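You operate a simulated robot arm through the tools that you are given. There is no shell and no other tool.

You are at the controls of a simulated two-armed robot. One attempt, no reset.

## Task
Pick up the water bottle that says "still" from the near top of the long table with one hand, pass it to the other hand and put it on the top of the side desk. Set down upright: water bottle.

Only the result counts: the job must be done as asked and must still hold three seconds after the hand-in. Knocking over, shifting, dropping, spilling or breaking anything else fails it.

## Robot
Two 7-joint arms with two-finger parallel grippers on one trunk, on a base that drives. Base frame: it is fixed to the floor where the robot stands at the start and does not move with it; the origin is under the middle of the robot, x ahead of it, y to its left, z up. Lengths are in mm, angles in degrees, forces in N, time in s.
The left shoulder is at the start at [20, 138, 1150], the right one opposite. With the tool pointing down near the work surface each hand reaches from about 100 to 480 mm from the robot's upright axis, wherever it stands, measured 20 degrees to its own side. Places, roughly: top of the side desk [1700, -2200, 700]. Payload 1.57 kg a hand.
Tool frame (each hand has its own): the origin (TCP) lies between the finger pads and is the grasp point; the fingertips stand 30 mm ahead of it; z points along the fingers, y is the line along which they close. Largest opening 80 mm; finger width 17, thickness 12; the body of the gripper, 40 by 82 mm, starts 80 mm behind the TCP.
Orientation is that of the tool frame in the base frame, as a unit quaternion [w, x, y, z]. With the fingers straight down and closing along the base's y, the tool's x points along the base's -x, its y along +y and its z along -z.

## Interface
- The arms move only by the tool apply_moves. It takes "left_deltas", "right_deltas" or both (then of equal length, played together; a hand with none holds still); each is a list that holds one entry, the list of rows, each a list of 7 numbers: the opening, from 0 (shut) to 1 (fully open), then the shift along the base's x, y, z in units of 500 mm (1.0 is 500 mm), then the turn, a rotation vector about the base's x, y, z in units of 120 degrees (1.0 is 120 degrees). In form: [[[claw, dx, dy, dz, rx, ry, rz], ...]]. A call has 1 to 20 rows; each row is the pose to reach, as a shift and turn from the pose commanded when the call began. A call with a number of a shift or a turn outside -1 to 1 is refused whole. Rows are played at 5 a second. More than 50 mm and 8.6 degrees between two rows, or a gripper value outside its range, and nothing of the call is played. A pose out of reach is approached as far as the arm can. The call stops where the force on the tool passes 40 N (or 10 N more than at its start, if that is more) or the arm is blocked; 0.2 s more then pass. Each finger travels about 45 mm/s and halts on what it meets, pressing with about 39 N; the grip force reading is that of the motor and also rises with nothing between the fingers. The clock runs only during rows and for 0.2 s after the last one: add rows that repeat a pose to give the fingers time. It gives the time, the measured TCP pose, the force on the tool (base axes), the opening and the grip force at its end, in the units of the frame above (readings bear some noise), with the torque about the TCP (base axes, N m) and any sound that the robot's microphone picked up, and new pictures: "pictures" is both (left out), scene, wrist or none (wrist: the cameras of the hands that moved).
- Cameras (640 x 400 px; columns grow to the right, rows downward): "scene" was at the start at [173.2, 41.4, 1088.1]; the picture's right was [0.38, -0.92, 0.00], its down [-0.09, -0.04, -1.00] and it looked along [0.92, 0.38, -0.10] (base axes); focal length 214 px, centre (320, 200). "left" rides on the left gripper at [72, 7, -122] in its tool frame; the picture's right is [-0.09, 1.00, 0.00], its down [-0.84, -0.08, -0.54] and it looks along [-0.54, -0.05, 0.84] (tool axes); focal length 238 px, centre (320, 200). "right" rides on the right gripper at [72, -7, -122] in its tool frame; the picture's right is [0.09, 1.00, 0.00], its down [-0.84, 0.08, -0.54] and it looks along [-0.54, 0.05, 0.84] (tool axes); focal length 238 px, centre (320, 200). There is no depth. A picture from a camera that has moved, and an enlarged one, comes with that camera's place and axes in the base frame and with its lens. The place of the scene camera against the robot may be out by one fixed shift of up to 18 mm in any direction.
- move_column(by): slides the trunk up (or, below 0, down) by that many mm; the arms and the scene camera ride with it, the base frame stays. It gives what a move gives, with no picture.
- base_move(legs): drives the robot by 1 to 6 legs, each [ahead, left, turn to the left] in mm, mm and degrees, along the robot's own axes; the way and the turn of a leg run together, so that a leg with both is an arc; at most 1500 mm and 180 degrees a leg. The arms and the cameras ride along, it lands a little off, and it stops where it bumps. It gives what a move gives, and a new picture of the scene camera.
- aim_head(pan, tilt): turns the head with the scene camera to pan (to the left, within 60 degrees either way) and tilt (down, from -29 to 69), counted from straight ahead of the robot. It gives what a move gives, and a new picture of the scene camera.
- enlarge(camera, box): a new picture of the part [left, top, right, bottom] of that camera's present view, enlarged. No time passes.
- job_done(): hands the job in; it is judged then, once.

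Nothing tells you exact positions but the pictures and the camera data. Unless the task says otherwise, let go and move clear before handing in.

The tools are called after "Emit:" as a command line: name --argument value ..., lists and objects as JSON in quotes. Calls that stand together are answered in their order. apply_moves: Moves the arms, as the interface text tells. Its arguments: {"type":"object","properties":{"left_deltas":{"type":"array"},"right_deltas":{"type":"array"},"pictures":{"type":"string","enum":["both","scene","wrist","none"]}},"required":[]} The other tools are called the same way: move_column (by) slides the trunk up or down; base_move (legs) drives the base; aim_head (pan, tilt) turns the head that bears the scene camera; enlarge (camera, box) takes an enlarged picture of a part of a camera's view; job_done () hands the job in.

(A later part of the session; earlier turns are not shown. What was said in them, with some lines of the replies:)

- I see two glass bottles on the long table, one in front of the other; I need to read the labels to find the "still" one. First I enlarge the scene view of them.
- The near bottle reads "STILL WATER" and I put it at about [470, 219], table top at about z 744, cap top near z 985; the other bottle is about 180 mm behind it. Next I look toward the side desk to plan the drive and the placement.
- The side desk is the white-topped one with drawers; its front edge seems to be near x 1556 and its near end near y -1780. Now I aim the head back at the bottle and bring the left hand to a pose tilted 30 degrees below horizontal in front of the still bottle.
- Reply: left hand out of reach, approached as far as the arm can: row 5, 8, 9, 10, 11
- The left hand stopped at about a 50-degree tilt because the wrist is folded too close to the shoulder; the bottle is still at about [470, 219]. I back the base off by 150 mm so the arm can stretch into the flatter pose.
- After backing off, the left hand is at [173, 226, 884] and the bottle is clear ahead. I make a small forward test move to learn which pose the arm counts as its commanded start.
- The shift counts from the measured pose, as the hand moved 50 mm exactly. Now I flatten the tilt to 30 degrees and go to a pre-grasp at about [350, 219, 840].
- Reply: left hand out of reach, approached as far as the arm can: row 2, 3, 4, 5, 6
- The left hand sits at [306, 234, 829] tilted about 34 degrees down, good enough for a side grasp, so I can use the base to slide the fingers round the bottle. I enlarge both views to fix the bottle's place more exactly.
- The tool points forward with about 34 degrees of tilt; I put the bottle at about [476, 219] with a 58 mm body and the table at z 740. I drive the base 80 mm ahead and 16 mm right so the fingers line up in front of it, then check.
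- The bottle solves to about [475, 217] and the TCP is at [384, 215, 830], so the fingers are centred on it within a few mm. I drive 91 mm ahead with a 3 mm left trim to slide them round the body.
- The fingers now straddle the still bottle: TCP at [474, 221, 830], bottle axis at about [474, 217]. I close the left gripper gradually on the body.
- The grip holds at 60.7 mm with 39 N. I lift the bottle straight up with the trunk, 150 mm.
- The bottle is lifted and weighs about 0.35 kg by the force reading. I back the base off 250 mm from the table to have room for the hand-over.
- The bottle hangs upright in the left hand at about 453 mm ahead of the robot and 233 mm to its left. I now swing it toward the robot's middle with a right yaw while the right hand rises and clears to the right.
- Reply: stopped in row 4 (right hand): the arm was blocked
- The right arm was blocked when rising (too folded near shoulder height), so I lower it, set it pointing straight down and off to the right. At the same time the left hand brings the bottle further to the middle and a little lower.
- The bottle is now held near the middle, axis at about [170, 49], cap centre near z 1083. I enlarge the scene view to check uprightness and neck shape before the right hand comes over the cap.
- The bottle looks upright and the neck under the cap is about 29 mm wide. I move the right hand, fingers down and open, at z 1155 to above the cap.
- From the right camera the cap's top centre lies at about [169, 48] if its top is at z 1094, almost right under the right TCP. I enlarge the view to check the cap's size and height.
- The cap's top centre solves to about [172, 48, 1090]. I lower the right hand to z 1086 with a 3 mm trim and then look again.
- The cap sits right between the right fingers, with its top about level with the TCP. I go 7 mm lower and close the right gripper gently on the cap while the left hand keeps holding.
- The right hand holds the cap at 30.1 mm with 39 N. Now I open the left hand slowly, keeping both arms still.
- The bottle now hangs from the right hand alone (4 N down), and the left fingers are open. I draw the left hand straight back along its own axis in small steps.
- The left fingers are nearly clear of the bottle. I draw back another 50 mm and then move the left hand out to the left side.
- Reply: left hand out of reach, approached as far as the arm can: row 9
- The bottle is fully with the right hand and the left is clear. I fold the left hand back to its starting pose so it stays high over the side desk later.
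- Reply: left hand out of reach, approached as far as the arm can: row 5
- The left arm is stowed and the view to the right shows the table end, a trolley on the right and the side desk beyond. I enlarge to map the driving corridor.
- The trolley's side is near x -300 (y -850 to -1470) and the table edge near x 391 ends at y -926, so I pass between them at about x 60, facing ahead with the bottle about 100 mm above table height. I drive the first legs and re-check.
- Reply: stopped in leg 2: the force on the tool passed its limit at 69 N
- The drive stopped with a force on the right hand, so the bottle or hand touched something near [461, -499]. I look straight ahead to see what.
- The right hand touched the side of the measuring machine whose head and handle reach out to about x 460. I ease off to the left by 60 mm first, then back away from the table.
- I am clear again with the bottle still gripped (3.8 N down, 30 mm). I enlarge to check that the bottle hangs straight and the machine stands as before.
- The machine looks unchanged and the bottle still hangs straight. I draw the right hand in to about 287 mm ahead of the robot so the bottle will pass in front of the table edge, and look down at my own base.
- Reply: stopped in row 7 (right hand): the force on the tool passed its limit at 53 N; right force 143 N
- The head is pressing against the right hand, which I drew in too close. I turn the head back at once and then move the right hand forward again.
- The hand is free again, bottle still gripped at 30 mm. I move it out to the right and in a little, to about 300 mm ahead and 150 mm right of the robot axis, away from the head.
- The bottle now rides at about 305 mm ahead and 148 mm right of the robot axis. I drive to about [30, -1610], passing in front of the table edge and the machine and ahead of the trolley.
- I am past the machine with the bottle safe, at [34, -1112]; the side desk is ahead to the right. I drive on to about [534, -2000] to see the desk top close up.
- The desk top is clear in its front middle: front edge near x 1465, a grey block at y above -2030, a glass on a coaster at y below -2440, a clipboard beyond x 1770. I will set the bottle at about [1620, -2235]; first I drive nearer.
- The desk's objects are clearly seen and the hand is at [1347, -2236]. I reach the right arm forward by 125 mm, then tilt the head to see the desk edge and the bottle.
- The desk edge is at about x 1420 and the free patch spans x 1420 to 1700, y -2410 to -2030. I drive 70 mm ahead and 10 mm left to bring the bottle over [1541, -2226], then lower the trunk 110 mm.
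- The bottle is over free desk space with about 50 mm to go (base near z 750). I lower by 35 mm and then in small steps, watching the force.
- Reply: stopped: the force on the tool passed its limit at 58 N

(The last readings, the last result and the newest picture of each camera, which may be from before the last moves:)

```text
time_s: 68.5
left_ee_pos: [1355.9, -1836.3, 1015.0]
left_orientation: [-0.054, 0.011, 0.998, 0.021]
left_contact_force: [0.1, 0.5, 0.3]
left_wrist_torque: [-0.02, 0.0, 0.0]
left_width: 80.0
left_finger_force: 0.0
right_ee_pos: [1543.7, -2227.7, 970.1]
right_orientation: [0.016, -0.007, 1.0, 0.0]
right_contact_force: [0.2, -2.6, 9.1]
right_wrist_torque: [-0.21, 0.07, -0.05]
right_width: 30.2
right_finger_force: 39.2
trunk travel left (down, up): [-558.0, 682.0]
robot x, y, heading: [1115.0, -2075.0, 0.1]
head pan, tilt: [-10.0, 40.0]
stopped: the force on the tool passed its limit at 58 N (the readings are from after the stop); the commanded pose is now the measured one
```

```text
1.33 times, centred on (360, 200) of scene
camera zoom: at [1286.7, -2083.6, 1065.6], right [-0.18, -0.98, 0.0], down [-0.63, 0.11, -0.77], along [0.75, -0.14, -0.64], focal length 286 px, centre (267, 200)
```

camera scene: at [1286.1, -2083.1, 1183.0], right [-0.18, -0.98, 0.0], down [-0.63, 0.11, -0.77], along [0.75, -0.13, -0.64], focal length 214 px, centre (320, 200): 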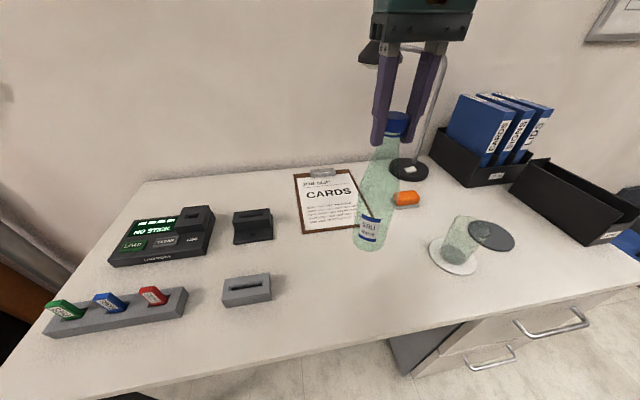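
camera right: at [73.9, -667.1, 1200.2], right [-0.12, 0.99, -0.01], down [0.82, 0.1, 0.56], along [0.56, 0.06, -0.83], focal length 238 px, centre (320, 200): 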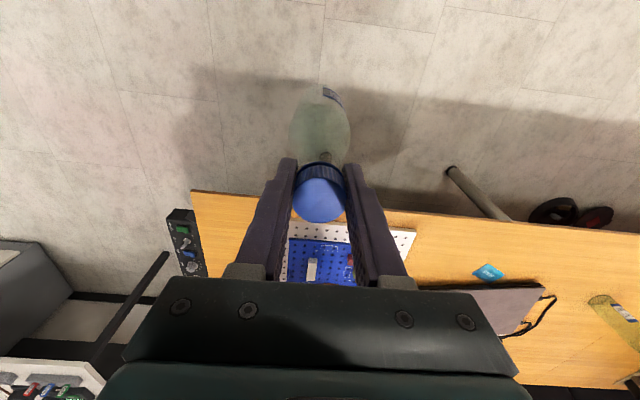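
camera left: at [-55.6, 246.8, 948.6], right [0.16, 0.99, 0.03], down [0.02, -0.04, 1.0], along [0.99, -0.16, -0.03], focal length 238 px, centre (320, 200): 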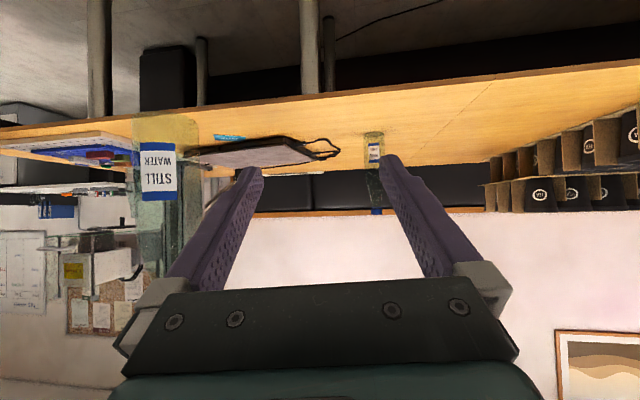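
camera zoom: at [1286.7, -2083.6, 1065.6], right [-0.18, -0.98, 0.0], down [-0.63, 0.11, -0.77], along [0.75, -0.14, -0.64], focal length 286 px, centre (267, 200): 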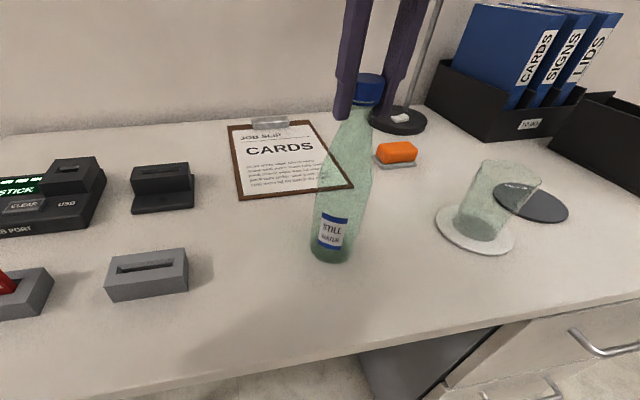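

The bottle touched the desk top (its height is about 740, higher than the rough value) and the trunk stopped; it looks upright on the free patch. I ease the hand up 1 mm to shed the push and read the force.

Emit:
apply_moves --right_deltas '[[[0, 0, 0, 0.001, 0, 0, 0], [0, 0, 0, 0.002, 0, 0, 0], [0, 0, 0, 0.002, 0, 0, 0]]]' --pictures "both"

```text
time_s: 69.3
left_ee_pos: [1355.0, -1834.8, 1015.6]
left_orientation: [-0.053, 0.011, 0.998, 0.02]
left_contact_force: [0.3, 0.5, 0.5]
left_wrist_torque: [0.04, 0.01, 0.06]
left_width: 80.1
left_finger_force: 0.1
right_ee_pos: [1543.7, -2226.7, 970.1]
right_orientation: [0.014, -0.007, 1.0, 0.0]
right_contact_force: [2.1, -0.6, 5.2]
right_wrist_torque: [-0.12, -0.21, -0.01]
right_width: 30.1
right_finger_force: 39.2
trunk travel left (down, up): [-558.0, 682.0]
robot x, y, heading: [1115.9, -2073.9, -0.3]
head pan, tilt: [-10.0, 40.0]
camera scene: at [1286.7, -2083.6, 1065.7], right [-0.18, -0.98, 0.0], down [-0.63, 0.11, -0.77], along [0.75, -0.14, -0.64], focal length 214 px, centre (320, 200)
camera right: at [1469.1, -2233.5, 1089.0], right [-0.11, 0.99, 0.0], down [0.82, 0.09, 0.57], along [0.56, 0.06, -0.82], focal length 238 px, centre (320, 200)
```

scene: 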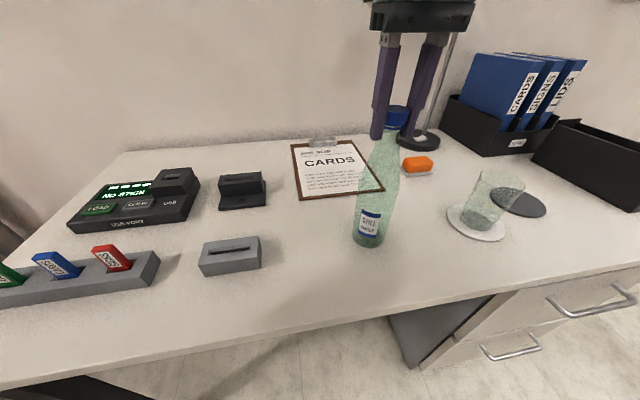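
right: 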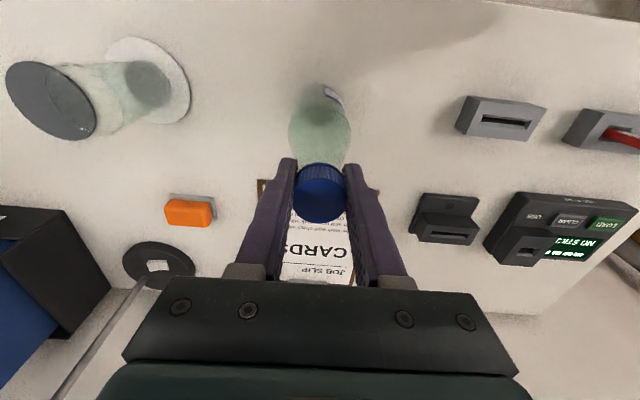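

The bottle stands on the desk with only a light 5 N push. I open the right gripper slowly without moving the arm.

Emit:
apply_moves --right_deltas '[[[0.36, 0, 0, 0, 0, 0, 0], [0.38, 0, 0, 0, 0, 0, 0], [0.4, 0, 0, 0, 0, 0, 0], [0.43, 0, 0, 0, 0, 0, 0], [0.47, 0, 0, 0, 0, 0, 0], [0.55, 0, 0, 0, 0, 0, 0], [0.7, 0, 0, 0, 0, 0, 0], [0.85, 0, 0, 0, 0, 0, 0], [1, 0, 0, 0, 0, 0, 0], [1, 0, 0, 0, 0, 0, 0]]]' --pictures "both"

```text
time_s: 71.5
left_ee_pos: [1355.2, -1833.8, 1015.7]
left_orientation: [-0.054, 0.011, 0.998, 0.022]
left_contact_force: [0.2, 0.6, -1.3]
left_wrist_torque: [-0.03, 0.02, 0.0]
left_width: 79.8
left_finger_force: 0.1
right_ee_pos: [1542.1, -2226.4, 970.6]
right_orientation: [0.014, -0.008, 1.0, 0.0]
right_contact_force: [0.2, -1.0, -0.1]
right_wrist_torque: [0.01, -0.03, -0.02]
right_width: 80.1
right_finger_force: 0.0
trunk travel left (down, up): [-558.0, 682.0]
robot x, y, heading: [1114.5, -2077.9, -0.0]
head pan, tilt: [-10.0, 40.0]
camera scene: at [1286.1, -2083.2, 1065.6], right [-0.18, -0.98, 0.0], down [-0.63, 0.11, -0.77], along [0.75, -0.13, -0.64], focal length 214 px, centre (320, 200)
camera right: at [1468.5, -2233.1, 1088.7], right [-0.11, 0.99, 0.0], down [0.82, 0.09, 0.57], along [0.56, 0.06, -0.82], focal length 238 px, centre (320, 200)
```

scene: 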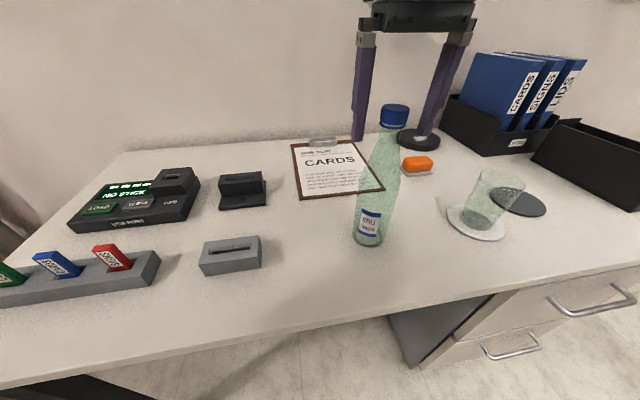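
right: 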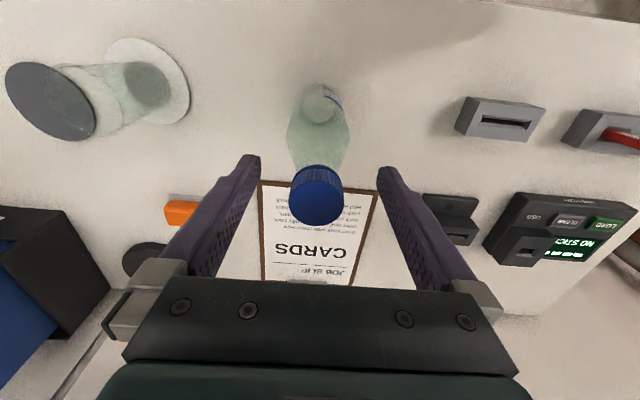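

The bottle stands by itself, upright, with the fingers open and no force on the hand. I raise the trunk to lift the fingers clear, then back the base away.

Emit:
move_column --by 140

Emit:
base_move --legs '[[-200, 0, 0]]'

Emit:
aim_head --pan -15 --tilt 30

```text
time_s: 73.1
left_ee_pos: [1355.4, -1834.8, 1155.7]
left_orientation: [-0.054, 0.011, 0.998, 0.022]
left_contact_force: [0.0, 0.0, -0.6]
left_wrist_torque: [-0.04, -0.04, 0.02]
left_width: 80.1
left_finger_force: 0.1
right_ee_pos: [1541.9, -2225.9, 1109.4]
right_orientation: [0.015, -0.007, 1.0, 0.001]
right_contact_force: [0.1, 0.3, 0.0]
right_wrist_torque: [-0.02, 0.01, -0.01]
right_width: 79.7
right_finger_force: 0.2
trunk travel left (down, up): [-698.0, 542.0]
robot x, y, heading: [1115.3, -2075.2, -0.0]
head pan, tilt: [-10.0, 40.0]
```

```text
time_s: 74.7
left_ee_pos: [1155.1, -1833.0, 1155.5]
left_orientation: [-0.053, 0.01, 0.998, 0.022]
left_contact_force: [-0.8, -0.4, -0.6]
left_wrist_torque: [-0.02, -0.03, 0.0]
left_width: 80.0
left_finger_force: 0.1
right_ee_pos: [1343.5, -2226.6, 1109.3]
right_orientation: [0.014, -0.007, 1.0, 0.0]
right_contact_force: [-1.1, -0.6, -0.5]
right_wrist_torque: [-0.04, 0.0, 0.01]
right_width: 79.9
right_finger_force: 0.0
trunk travel left (down, up): [-698.0, 542.0]
robot x, y, heading: [915.6, -2073.3, -0.1]
head pan, tilt: [-10.0, 40.0]
camera scene: at [1086.0, -2082.8, 1205.6], right [-0.18, -0.98, 0.0], down [-0.63, 0.11, -0.77], along [0.75, -0.14, -0.64], focal length 214 px, centre (320, 200)
```

scene: 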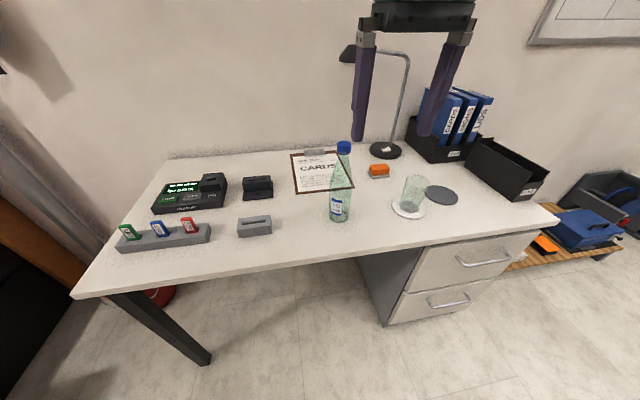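

```text
time_s: 75.5
left_ee_pos: [1155.3, -1834.0, 1156.0]
left_orientation: [-0.054, 0.011, 0.998, 0.021]
left_contact_force: [-0.5, 0.1, -0.1]
left_wrist_torque: [-0.01, -0.01, 0.0]
left_width: 79.8
left_finger_force: 0.0
right_ee_pos: [1343.2, -2226.3, 1109.0]
right_orientation: [0.014, -0.007, 1.0, 0.001]
right_contact_force: [0.0, 0.4, 0.4]
right_wrist_torque: [-0.01, 0.0, -0.01]
right_width: 80.0
right_finger_force: 0.1
trunk travel left (down, up): [-698.0, 542.0]
robot x, y, heading: [915.2, -2075.2, -0.0]
head pan, tilt: [-15.0, 30.0]
camera scene: at [1089.6, -2091.4, 1220.9], right [-0.26, -0.97, 0.0], down [-0.48, 0.13, -0.87], along [0.84, -0.23, -0.5], focal length 214 px, centre (320, 200)
```

scene: 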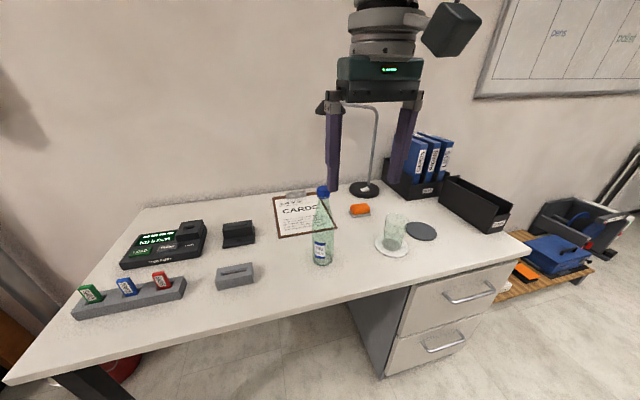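

The still bottle appears to stand upright alone in the front middle of the side desk, touching nothing. I enlarge once to check before handing in.

Emit:
enlarge --camera "scene" --box '[240, 160, 440, 300]'

```text
2.86 times, centred on (340, 230) of scene
camera zoom: at [1089.6, -2091.4, 1220.9], right [-0.26, -0.97, 0.0], down [-0.48, 0.13, -0.87], along [0.84, -0.23, -0.5], focal length 613 px, centre (263, 114)
```

zoom: 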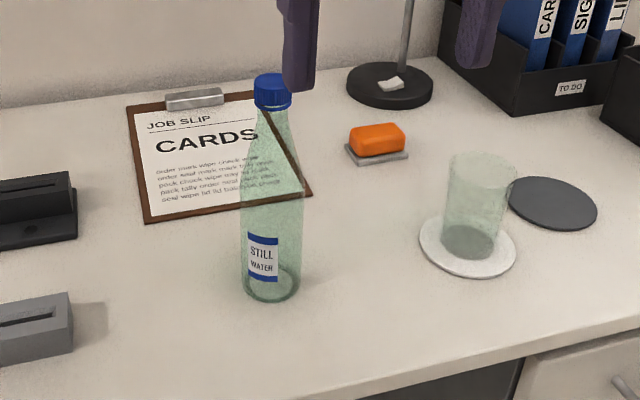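

The "STILL" bottle stands upright on the side desk, clear of every other object, and both hands are empty and well away. I hand the job in.

Emit:
job_done

```text
The job is handed in.
```

The "STILL WATER" bottle is standing upright on the side desk, and I've handed the job in. The left hand picked it up, it was passed to the right hand in the air, and the right hand set it down. It is at about [1542, -2226], clear of the clipboard, the glass and the grey block. Both hands were empty and clear of it before hand-in.

- **Contact with the measuring machine:** while driving to the desk, the right hand bumped the side of the machine on the long table, with a peak force of about 69 N. I backed off straight away. In the pictures afterwards the machine and its surroundings looked unchanged, but I can't rule out a very small shift.
- **Head pressed on the right hand:** I drew the right hand in too close, so its last step touched the head. Turning the head then pressed on the hand, with readings up to about 94 N on one axis. I turned the head back and the bottle stayed in the grip.
- **Set-down:** the desk top is at about 740 mm, not the rough 700 mm given, so the bottle touched down harder than planned. The trunk stopped at about 58 N. I eased off to about 5 N before letting go, and the bottle stood on its own.
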